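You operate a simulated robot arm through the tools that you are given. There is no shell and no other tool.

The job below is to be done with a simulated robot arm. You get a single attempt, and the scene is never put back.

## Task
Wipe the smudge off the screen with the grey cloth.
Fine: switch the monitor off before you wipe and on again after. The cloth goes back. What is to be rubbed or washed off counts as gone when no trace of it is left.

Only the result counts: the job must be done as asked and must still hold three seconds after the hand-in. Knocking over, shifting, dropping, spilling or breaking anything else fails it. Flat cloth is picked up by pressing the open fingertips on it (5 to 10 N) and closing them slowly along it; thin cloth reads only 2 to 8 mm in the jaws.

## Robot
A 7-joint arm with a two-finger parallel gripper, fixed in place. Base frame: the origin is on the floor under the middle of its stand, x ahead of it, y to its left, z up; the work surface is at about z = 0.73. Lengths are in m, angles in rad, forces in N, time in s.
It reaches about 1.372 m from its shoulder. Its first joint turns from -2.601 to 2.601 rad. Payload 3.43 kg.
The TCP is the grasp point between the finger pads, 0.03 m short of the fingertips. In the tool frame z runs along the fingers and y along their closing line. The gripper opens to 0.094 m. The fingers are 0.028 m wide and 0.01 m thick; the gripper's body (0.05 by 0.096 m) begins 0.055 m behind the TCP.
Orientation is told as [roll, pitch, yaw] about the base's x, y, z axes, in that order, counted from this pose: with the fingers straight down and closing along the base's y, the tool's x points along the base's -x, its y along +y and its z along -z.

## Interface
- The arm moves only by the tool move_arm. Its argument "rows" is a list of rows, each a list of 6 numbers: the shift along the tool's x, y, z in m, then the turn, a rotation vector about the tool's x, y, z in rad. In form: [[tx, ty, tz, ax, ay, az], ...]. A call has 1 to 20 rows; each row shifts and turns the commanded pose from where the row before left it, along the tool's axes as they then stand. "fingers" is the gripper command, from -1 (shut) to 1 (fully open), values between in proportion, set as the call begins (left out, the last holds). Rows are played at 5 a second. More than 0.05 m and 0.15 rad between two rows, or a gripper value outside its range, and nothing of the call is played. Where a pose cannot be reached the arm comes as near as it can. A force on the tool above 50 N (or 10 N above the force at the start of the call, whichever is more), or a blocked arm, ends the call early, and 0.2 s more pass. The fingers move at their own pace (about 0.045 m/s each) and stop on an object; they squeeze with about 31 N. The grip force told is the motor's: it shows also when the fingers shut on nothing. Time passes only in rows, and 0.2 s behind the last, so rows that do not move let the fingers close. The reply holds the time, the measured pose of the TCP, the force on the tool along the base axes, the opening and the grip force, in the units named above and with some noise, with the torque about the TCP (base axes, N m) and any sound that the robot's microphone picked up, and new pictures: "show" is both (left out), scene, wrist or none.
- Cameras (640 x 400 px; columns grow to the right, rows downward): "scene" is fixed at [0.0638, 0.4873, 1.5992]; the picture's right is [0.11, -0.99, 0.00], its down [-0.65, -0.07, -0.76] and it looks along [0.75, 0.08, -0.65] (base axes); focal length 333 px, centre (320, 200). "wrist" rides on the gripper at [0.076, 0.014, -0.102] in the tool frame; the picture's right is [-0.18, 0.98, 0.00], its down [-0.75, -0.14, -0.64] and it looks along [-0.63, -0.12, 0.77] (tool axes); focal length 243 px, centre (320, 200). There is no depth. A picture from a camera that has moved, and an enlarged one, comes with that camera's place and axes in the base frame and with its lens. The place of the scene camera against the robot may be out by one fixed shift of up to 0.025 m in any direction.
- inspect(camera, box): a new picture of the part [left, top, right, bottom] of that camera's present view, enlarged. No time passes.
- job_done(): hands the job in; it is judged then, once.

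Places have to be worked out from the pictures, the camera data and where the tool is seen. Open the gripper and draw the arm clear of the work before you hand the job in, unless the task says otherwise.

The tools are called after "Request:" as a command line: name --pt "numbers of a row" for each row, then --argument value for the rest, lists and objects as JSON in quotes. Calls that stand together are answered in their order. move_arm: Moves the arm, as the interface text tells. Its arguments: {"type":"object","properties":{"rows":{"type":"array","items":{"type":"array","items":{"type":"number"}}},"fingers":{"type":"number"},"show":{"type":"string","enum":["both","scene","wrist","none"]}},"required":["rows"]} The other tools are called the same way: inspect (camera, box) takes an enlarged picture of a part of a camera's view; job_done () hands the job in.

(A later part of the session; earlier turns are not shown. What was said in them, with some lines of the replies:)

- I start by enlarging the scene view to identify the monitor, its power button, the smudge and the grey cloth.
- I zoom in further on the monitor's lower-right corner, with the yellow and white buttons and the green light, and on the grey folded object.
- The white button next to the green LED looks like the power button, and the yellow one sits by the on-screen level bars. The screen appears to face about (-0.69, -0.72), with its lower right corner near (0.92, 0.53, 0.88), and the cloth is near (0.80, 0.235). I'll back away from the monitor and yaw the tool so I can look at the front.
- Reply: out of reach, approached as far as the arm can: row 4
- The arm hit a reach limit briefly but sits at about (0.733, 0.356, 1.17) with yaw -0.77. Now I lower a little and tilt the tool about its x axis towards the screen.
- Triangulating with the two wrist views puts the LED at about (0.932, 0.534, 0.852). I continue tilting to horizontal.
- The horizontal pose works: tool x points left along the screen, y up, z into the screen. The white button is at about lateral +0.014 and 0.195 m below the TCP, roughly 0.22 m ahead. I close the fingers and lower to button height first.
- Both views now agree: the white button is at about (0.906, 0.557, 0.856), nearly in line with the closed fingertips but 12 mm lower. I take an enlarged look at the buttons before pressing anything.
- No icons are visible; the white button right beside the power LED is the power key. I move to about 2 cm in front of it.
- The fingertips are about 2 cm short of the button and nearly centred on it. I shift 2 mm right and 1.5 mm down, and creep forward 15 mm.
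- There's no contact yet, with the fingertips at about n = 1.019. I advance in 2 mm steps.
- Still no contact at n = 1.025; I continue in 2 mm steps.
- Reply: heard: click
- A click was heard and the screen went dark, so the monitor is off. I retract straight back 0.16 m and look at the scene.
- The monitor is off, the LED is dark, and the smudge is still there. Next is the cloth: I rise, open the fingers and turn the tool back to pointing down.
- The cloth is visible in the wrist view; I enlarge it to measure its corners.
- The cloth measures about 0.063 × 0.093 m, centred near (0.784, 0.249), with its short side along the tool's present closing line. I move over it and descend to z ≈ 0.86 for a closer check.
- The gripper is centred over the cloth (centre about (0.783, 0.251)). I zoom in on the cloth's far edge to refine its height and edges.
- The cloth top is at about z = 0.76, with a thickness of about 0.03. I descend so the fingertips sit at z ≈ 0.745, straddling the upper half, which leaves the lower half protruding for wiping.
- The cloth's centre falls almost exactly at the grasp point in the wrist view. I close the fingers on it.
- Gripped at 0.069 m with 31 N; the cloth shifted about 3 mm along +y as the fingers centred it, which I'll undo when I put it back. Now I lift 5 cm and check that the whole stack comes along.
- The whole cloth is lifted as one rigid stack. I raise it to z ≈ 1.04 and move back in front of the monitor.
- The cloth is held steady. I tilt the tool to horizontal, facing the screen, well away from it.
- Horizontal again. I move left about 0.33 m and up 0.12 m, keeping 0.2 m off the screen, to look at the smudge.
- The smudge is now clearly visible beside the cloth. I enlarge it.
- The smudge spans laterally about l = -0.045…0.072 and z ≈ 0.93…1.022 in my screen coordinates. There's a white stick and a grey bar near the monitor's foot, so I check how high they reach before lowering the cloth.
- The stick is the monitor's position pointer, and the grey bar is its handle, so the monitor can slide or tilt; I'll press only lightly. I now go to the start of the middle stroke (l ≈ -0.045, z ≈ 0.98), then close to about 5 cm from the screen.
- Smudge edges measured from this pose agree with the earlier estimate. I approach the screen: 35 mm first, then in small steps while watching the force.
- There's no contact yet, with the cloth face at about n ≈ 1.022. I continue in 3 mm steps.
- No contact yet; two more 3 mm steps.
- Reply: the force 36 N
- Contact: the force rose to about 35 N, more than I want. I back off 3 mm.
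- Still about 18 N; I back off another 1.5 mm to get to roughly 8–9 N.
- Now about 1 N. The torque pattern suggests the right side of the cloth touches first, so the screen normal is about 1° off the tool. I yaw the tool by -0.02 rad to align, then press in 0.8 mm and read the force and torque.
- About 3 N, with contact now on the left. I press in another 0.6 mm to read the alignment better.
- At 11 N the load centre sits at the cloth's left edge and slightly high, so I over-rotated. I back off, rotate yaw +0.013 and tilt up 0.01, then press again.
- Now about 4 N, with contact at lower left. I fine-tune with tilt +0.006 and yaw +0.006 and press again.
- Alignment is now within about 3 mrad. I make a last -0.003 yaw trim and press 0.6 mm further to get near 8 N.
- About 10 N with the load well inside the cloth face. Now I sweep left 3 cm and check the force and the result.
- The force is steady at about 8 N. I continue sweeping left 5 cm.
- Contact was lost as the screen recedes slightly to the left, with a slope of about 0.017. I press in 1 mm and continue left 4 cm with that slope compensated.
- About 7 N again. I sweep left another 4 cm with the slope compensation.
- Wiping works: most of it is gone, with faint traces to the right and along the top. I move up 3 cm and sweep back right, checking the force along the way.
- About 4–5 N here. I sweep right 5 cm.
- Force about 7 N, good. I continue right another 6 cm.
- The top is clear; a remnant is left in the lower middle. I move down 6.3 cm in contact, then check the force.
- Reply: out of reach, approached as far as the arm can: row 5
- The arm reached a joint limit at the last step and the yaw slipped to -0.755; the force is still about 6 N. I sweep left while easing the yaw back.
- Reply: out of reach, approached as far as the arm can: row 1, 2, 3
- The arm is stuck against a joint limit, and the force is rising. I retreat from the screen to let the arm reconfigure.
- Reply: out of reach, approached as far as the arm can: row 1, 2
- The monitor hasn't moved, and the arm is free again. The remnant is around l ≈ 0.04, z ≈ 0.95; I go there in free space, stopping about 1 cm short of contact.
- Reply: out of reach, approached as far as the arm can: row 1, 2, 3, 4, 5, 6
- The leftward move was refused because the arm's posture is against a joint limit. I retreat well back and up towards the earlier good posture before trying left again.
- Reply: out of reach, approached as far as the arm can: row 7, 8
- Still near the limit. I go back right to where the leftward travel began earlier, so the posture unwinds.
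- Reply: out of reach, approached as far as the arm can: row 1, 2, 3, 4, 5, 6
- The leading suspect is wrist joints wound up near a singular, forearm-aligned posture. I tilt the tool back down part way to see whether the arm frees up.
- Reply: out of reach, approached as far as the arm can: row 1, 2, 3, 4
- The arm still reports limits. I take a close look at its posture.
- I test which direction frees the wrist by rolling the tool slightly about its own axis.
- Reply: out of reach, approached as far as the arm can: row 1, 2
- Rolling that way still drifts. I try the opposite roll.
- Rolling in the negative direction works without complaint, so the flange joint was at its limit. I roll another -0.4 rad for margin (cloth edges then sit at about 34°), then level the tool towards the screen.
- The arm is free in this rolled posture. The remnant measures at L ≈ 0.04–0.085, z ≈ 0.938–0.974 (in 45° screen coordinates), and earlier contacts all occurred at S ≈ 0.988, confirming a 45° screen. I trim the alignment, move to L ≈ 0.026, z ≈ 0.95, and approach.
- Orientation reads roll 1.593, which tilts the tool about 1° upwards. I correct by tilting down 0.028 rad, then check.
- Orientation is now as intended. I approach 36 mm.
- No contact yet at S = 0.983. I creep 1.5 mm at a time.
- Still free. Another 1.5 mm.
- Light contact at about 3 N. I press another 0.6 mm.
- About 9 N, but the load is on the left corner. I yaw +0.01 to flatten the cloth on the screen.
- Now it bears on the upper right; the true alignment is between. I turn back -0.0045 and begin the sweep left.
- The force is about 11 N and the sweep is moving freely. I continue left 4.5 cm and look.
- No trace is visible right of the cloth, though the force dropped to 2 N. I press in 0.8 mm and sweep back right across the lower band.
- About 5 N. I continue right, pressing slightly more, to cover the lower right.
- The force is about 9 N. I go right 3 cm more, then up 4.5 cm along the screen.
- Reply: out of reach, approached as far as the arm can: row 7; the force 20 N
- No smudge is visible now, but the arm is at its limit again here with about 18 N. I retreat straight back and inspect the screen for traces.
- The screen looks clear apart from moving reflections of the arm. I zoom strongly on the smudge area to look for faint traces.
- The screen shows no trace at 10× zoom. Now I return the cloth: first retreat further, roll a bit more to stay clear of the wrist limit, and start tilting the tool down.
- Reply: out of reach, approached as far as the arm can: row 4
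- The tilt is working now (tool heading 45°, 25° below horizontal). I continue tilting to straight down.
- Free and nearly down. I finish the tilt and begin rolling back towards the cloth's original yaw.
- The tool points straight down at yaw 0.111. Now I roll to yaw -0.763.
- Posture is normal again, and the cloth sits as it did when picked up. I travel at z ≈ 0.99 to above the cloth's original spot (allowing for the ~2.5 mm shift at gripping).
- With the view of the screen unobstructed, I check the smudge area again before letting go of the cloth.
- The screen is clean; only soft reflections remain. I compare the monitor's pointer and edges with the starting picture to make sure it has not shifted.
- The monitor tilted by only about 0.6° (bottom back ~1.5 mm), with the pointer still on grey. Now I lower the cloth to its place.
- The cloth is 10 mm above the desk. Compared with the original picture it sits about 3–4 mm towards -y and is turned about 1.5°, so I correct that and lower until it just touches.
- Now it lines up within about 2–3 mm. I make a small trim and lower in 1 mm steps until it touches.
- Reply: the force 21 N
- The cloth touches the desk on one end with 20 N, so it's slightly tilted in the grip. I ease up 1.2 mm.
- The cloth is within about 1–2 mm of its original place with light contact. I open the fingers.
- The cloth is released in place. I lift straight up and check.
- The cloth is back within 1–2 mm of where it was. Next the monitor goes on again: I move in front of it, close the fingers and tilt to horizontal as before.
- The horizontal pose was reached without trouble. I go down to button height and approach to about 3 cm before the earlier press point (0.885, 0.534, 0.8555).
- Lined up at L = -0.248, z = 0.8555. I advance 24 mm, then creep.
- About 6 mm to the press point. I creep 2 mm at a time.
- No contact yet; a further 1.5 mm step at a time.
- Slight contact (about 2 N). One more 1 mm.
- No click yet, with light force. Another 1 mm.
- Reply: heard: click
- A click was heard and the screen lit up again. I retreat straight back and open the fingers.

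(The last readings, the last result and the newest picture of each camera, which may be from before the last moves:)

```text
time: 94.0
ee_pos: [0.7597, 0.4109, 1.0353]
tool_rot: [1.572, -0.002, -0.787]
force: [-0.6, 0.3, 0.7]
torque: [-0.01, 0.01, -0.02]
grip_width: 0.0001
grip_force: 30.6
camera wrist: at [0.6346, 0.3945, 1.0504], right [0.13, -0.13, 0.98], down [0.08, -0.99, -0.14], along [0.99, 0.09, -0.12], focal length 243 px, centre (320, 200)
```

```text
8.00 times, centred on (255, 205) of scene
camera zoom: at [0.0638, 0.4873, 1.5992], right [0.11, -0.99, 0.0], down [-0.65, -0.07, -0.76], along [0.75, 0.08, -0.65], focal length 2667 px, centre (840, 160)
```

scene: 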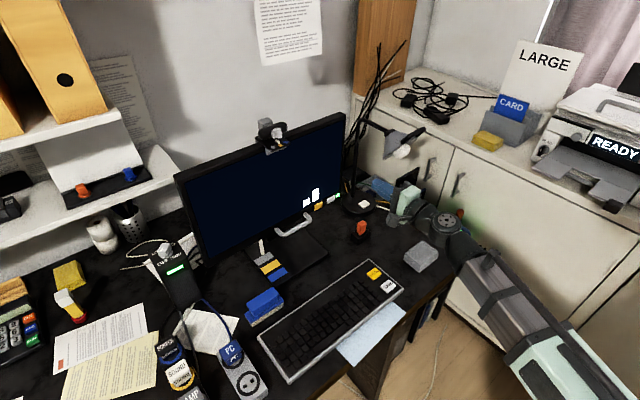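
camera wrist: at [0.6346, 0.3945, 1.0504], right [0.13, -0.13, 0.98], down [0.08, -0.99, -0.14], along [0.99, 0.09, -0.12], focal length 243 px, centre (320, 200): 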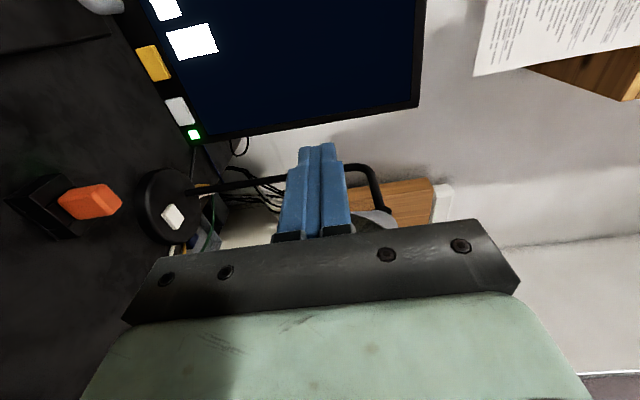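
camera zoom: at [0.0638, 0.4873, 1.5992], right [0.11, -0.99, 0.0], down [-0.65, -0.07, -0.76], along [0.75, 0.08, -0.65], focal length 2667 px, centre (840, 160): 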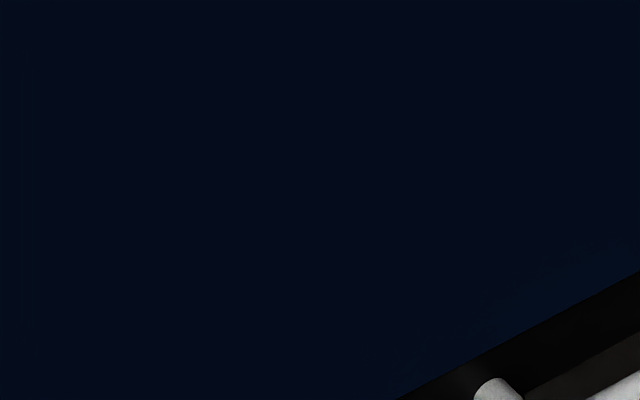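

The monitor is on with a green LED and the same display, and the screen is uniformly clean. I open the gripper and fold the tool back to pointing down, clear of everything.

Request:
move_arm --pt "0 0.02 -0.03 0 0 0" --pt "0 0 0 0.1428 0 0" --pt "0 0 0 0.1428 0 0" --pt "0 0 0 0.1428 0 0" --pt "0 0 0 0.1428 0 0" --pt "0 0 0 0.1428 0 0" --pt "0 0 0 0.1428 0 0" --pt "0 0 0 0.1428 0 0" --pt "0 0 0 0.1428 0 0" --pt "0 0 0 0.1428 0 0" --pt "0 0 0 0.1428 0 0" --pt "0 0 0 0.1428 0 0" --pt "-0.03 0 0 0 0 0" --pt "-0.04 0 0 0 0 0" --pt "-0.04 0 0 0 0 0" --pt "0 0 0 0 0 0" --fingers 1 --show "both"

Request:
inspect --camera "scene" --box '[140, 220, 480, 400]'

Request:
inspect --camera "scene" --box '[395, 230, 455, 280]'

```text
time: 97.4
ee_pos: [0.8183, 0.3122, 1.0556]
tool_rot: [0.001, -0.001, -0.786]
force: [-2.4, 1.9, -1.0]
torque: [-0.1, -0.12, 0.22]
grip_width: 0.0934
grip_force: 0.0
camera wrist: at [0.773, 0.3783, 1.1583], right [0.83, 0.56, 0.0], down [0.43, -0.63, 0.64], along [0.36, -0.53, -0.77], focal length 243 px, centre (320, 200)
```

scene: 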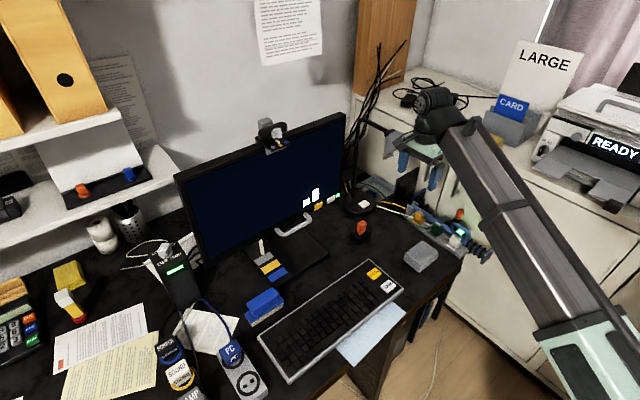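
wrist: 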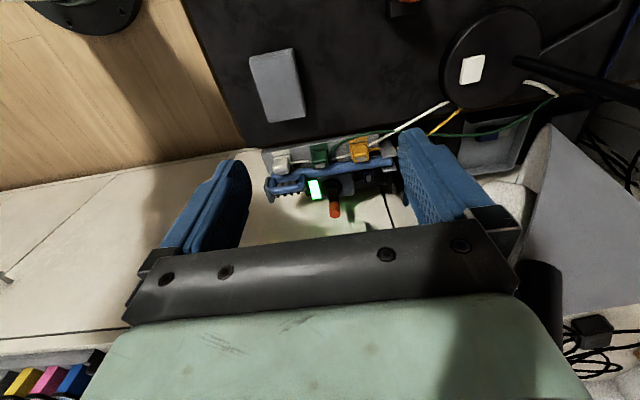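

```text
1.88 times, centred on (310, 310) of scene
camera zoom: at [0.0638, 0.4873, 1.5992], right [0.11, -0.99, 0.0], down [-0.65, -0.07, -0.76], along [0.75, 0.08, -0.65], focal length 628 px, centre (339, -7)
```

zoom: 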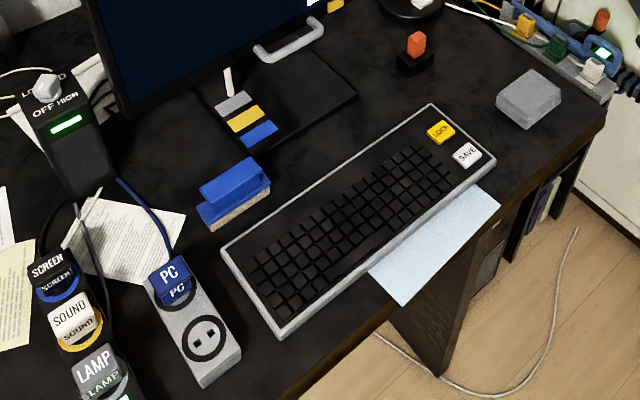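

```text
8.00 times, centred on (425, 255) of scene
camera zoom: at [0.0638, 0.4873, 1.5992], right [0.11, -0.99, 0.0], down [-0.65, -0.07, -0.76], along [0.75, 0.08, -0.65], focal length 2667 px, centre (-520, -240)
```

zoom: 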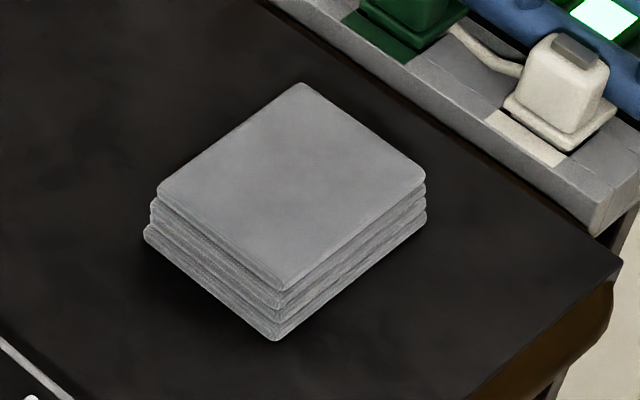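

The readings show about 3 N sideways, so the gripper seems to be touching something after the last sideways move, probably the lamp head. I look before moving.

Request:
inspect --camera "scene" --box '[340, 80, 480, 220]'

Request:
inspect --camera "wrist" --box '[400, 100, 640, 340]'

```text
2.86 times, centred on (410, 150) of scene
camera zoom: at [0.0638, 0.4873, 1.5992], right [0.11, -0.99, 0.0], down [-0.65, -0.07, -0.76], along [0.75, 0.08, -0.65], focal length 952 px, centre (63, 343)
```

zoom: 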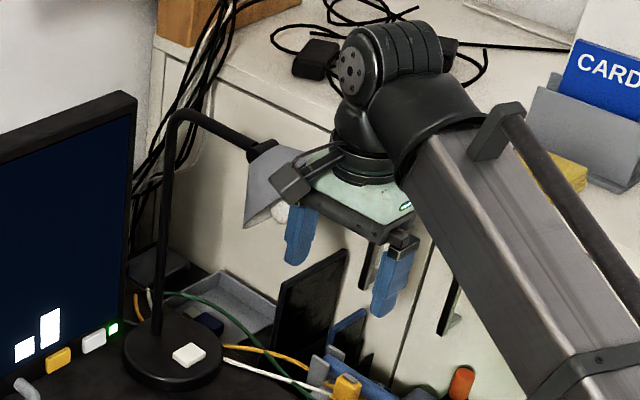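

```text
1.67 times, centred on (520, 220) of wrist
camera zoom: at [0.773, 0.3783, 1.1583], right [0.83, 0.56, 0.0], down [0.43, -0.63, 0.64], along [0.36, -0.53, -0.77], focal length 404 px, centre (-13, 167)
```

zoom: 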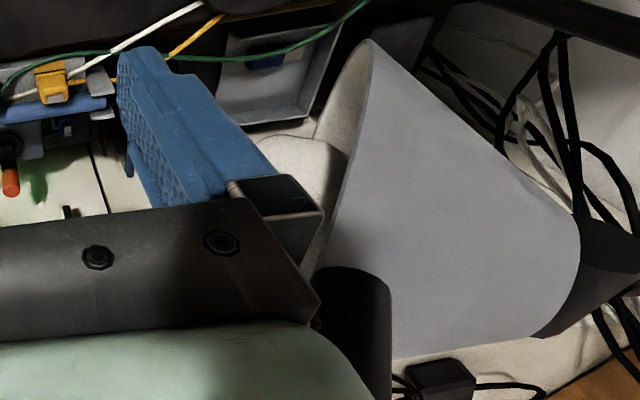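

The gripper's side is resting against the lamp shade with about 3 N. I back off along exactly the reverse direction, slowly.

Request:
move_arm --pt "0.005 0 0 0 0 0" --pt "0.01 0 0 0 0 0" --pt "0.02 0 0 0 0 0" --pt "0.03 0 0 0 0 0" --pt "0.03 0 0 0 0 0" --pt "0 0 0 0 0 0" --show "both"

Request:
inspect --camera "scene" --box '[300, 160, 480, 290]'

Request:
inspect --camera "scene" --box '[340, 80, 480, 220]'

```text
time: 98.8
ee_pos: [0.7504, 0.3808, 1.0548]
tool_rot: [0.002, -0.003, -0.789]
force: [0.1, -0.2, 0.5]
torque: [0.02, -0.02, -0.01]
grip_width: 0.0939
grip_force: 0.1
camera wrist: at [0.7061, 0.4458, 1.159], right [0.83, 0.56, 0.0], down [0.43, -0.63, 0.64], along [0.36, -0.53, -0.77], focal length 243 px, centre (320, 200)
```

scene: 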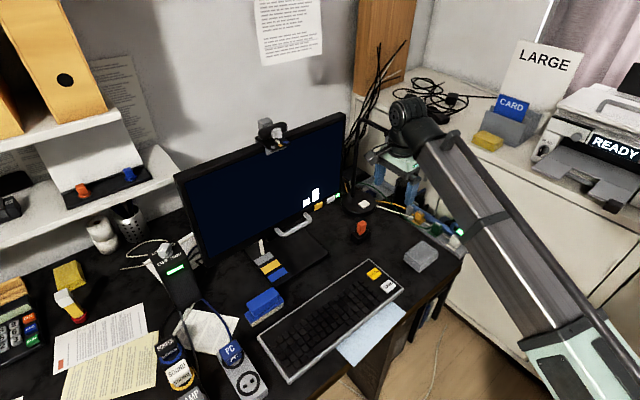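
wrist: 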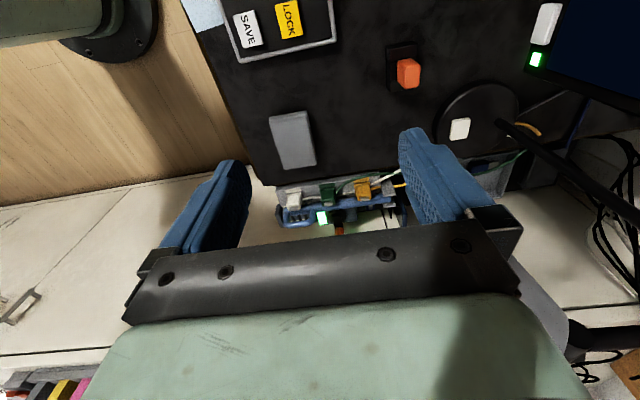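

```text
3.08 times, centred on (390, 225) of scene
camera zoom: at [0.0638, 0.4873, 1.5992], right [0.11, -0.99, 0.0], down [-0.65, -0.07, -0.76], along [0.75, 0.08, -0.65], focal length 1026 px, centre (105, 123)
```

zoom: 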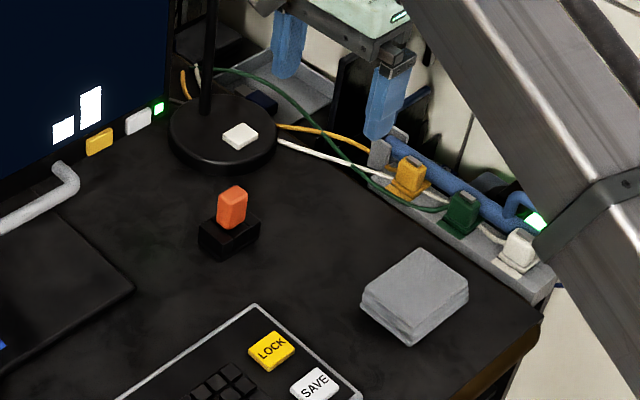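

```text
2.86 times, centred on (410, 150) of scene
camera zoom: at [0.0638, 0.4873, 1.5992], right [0.11, -0.99, 0.0], down [-0.65, -0.07, -0.76], along [0.75, 0.08, -0.65], focal length 952 px, centre (63, 343)
```

zoom: 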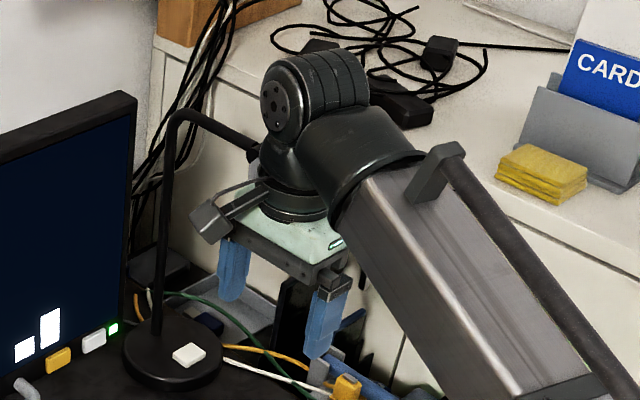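

The force is back to zero, and the lamp's base and pole are exactly where they were. I move the gripper further from the lamp and monitor, straight back towards the robot, so I can see the lamp head.

Request:
move_arm --pt "0 -0.03 0 0 0 0" --pt "0 -0.03 0 0 0 0" --pt "0 -0.03 0 0 0 0" --pt "0 -0.03 0 0 0 0" --pt "0 0 0 0 0 0" --show "both"

Request:
inspect --camera "scene" --box '[330, 80, 480, 220]'

```text
time: 100.0
ee_pos: [0.6654, 0.2942, 1.0544]
tool_rot: [0.0, -0.003, -0.787]
force: [-0.6, -0.2, 0.6]
torque: [0.01, 0.01, 0.0]
grip_width: 0.0942
grip_force: 0.0
camera wrist: at [0.6221, 0.3598, 1.1583], right [0.83, 0.56, 0.0], down [0.43, -0.63, 0.64], along [0.36, -0.53, -0.77], focal length 243 px, centre (320, 200)
```

scene: 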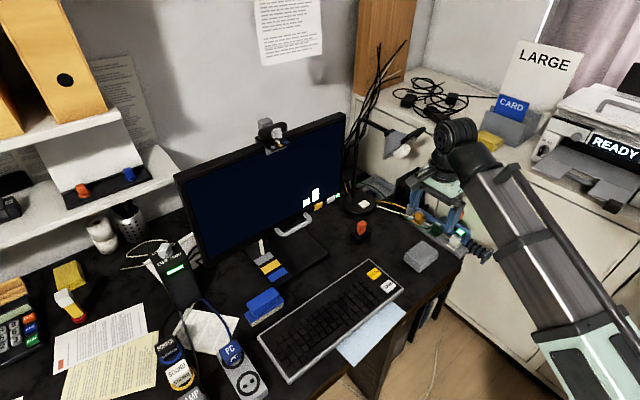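
wrist: 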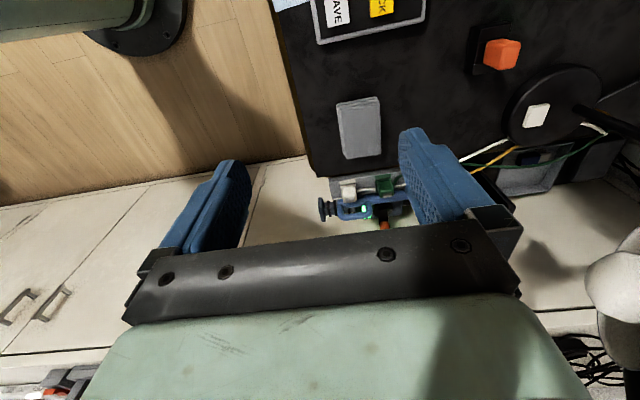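

```text
2.86 times, centred on (405, 150) of scene
camera zoom: at [0.0638, 0.4873, 1.5992], right [0.11, -0.99, 0.0], down [-0.65, -0.07, -0.76], along [0.75, 0.08, -0.65], focal length 952 px, centre (77, 343)
```

zoom: 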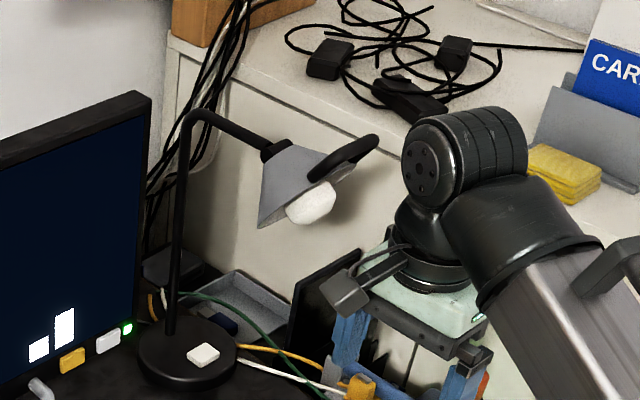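

The lamp's base hasn't moved, but I want to be sure its head hasn't either. The start picture from the wrist shows the lamp head clearly, so I retrace the collision-free path back to the start pose to compare. First I go up and turn back to yaw 0.

Request:
move_arm --pt "-0.0014 0.0305 -0.015 0 0 0" --pt "-0.0014 0.0305 -0.015 0 0 0" --pt "-0.0014 0.0305 -0.015 0 0 0" --pt "0 0 -0.033 0 0 0" --pt "0 0 -0.033 0 0 0" --pt "0 0 0 0 0 -0.1312" --pt "0 0 0 0 0 -0.1312" --pt "0 0 0 0 0 -0.1312" --pt "0 0 0 0 0 -0.1312" --pt "0 0 0 0 0 -0.1312" --pt "0 0 0 0 0 -0.1312" --pt "0 0 0 0 0 0" --show "both"

```text
time: 102.6
ee_pos: [0.7329, 0.3561, 1.1659]
tool_rot: [0.002, -0.005, 0.001]
force: [-0.3, 0.2, 0.3]
torque: [0.01, -0.01, -0.01]
grip_width: 0.094
grip_force: 0.0
camera wrist: at [0.6563, 0.3722, 1.2697], right [0.18, 0.98, 0.0], down [0.75, -0.14, 0.65], along [0.63, -0.12, -0.76], focal length 243 px, centre (320, 200)
```

scene: 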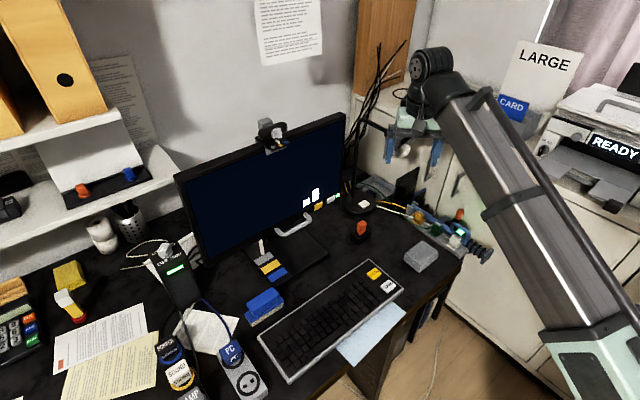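
wrist: 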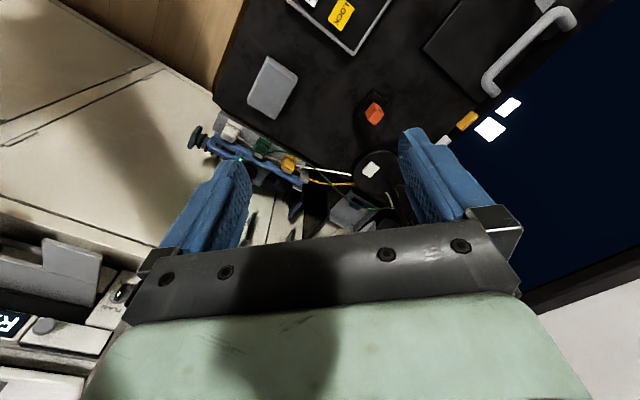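

Posture is good. I retrace the straight path to the start pose in small steps.

Request:
move_arm --pt "-0.0243 0.016 -0.0046 0 0 0" --pt "-0.0243 0.016 -0.0046 0 0 0" --pt "-0.0243 0.016 -0.0046 0 0 0" --pt "-0.0243 0.016 -0.0045 0 0 0" --pt "-0.0243 0.016 0 0 0 0" --pt "-0.0243 0.016 0 0 0 0" --pt "0 0 0 0 0 0" --show "both"

Request:
inspect --camera "wrist" --box '[120, 0, 480, 225]'

```text
time: 104.2
ee_pos: [0.8775, 0.4531, 1.1846]
tool_rot: [0.001, -0.002, 0.0]
force: [-1.3, 0.8, 0.1]
torque: [0.01, 0.02, 0.03]
grip_width: 0.094
grip_force: 0.0
camera wrist: at [0.8016, 0.4691, 1.2878], right [0.18, 0.98, 0.0], down [0.75, -0.14, 0.64], along [0.63, -0.12, -0.77], focal length 243 px, centre (320, 200)
```

scene: 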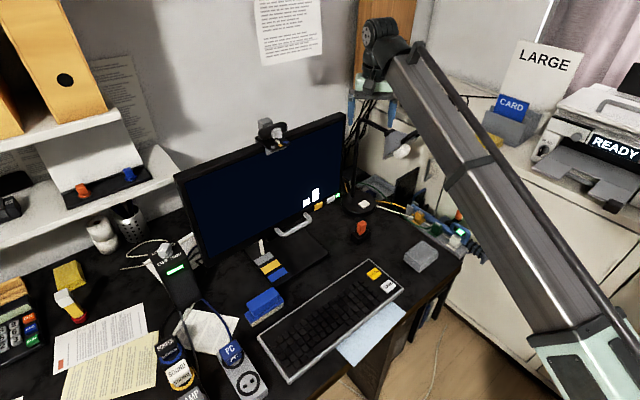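
wrist: 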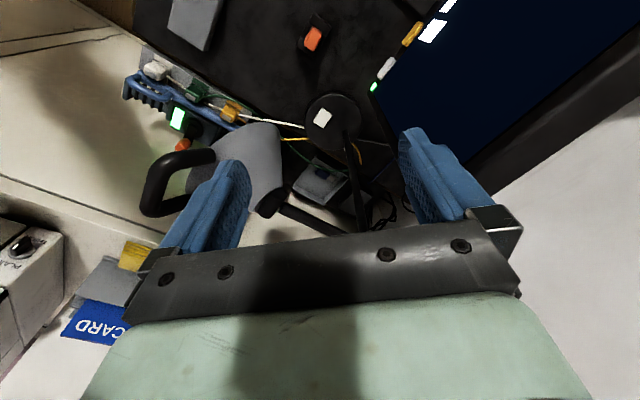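

```text
1.78 times, centred on (300, 112) of wrist
camera zoom: at [0.8016, 0.4691, 1.2878], right [0.18, 0.98, 0.0], down [0.75, -0.14, 0.64], along [0.63, -0.12, -0.77], focal length 431 px, centre (356, 356)
```

zoom: 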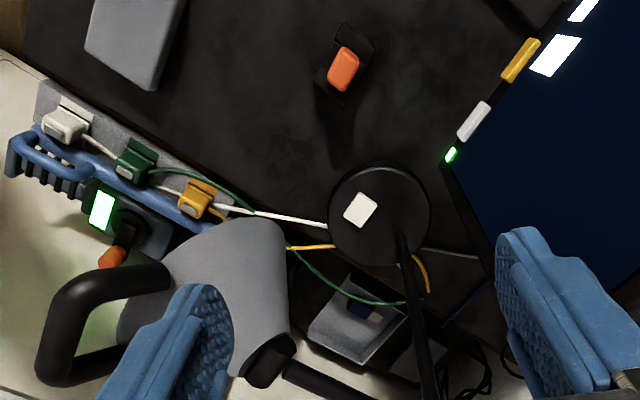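

The lamp head, handle and shade match the start picture, so nothing was displaced, and the monitor and LED look the same too. I back away along the same safe path, to be well clear of the monitor.

Request:
move_arm --pt "0.0243 -0.016 0 0 0 0" --pt "0.0243 -0.016 0 0 0 0" --pt "0.0243 -0.016 0.0045 0 0 0" --pt "0.0243 -0.016 0.0046 0 0 0" --pt "0.0243 -0.016 0.0046 0 0 0" --pt "0 0 0 0 0 0" --fingers 1 --show "scene"

Request:
inspect --camera "scene" --box '[170, 100, 370, 260]'

```text
time: 105.6
ee_pos: [0.7575, 0.373, 1.1722]
tool_rot: [-0.001, -0.001, -0.001]
force: [-0.3, -1.0, -0.9]
torque: [-0.01, 0.01, 0.01]
grip_width: 0.094
grip_force: 0.0
```

scene: 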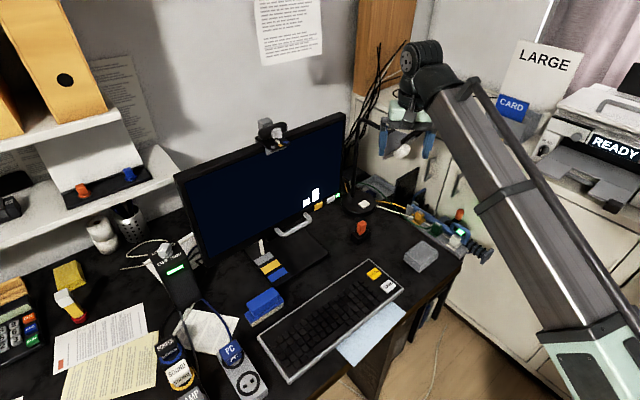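

```text
2.50 times, centred on (270, 180) of scene
camera zoom: at [0.0638, 0.4873, 1.5992], right [0.11, -0.99, 0.0], down [-0.65, -0.07, -0.76], along [0.75, 0.08, -0.65], focal length 833 px, centre (445, 250)
```

zoom: 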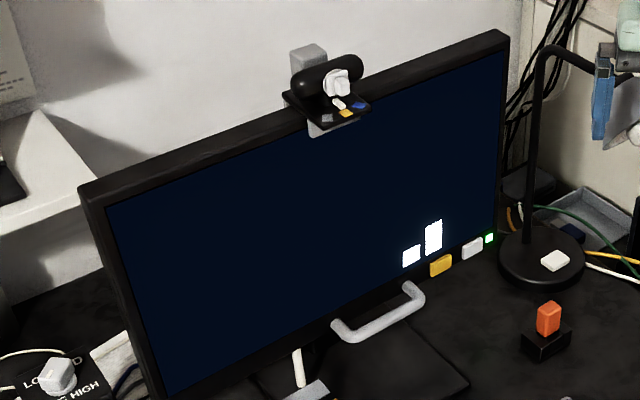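

The screen is clean, the monitor is on with its green LED, and the cloth is back in its place. The gripper is open and clear, and no readings show contact. I hand the job in.

Request:
job_done

```text
The job is handed in.
```

The smudge is off the screen. I switched the monitor off before wiping and on again after, and I put the grey cloth back. At up to 10× zoom I could see no trace of the smudge. The green light and the on-screen bars are back as they were.

Three small deviations:
- **Cloth:** it is within about 1–2 mm of where it started.
- **Monitor:** wiping tilted it by about 0.6°, which moved the bottom edge back about 1.5 mm. Its pointer still rests on grey, and I did not try to correct it.
- **Lamp:** while moving the arm clear I brushed the lamp shade with about 3 N. I went back to the start pose and compared pictures; the lamp had not moved.

The gripper is open and clear of the desk items.
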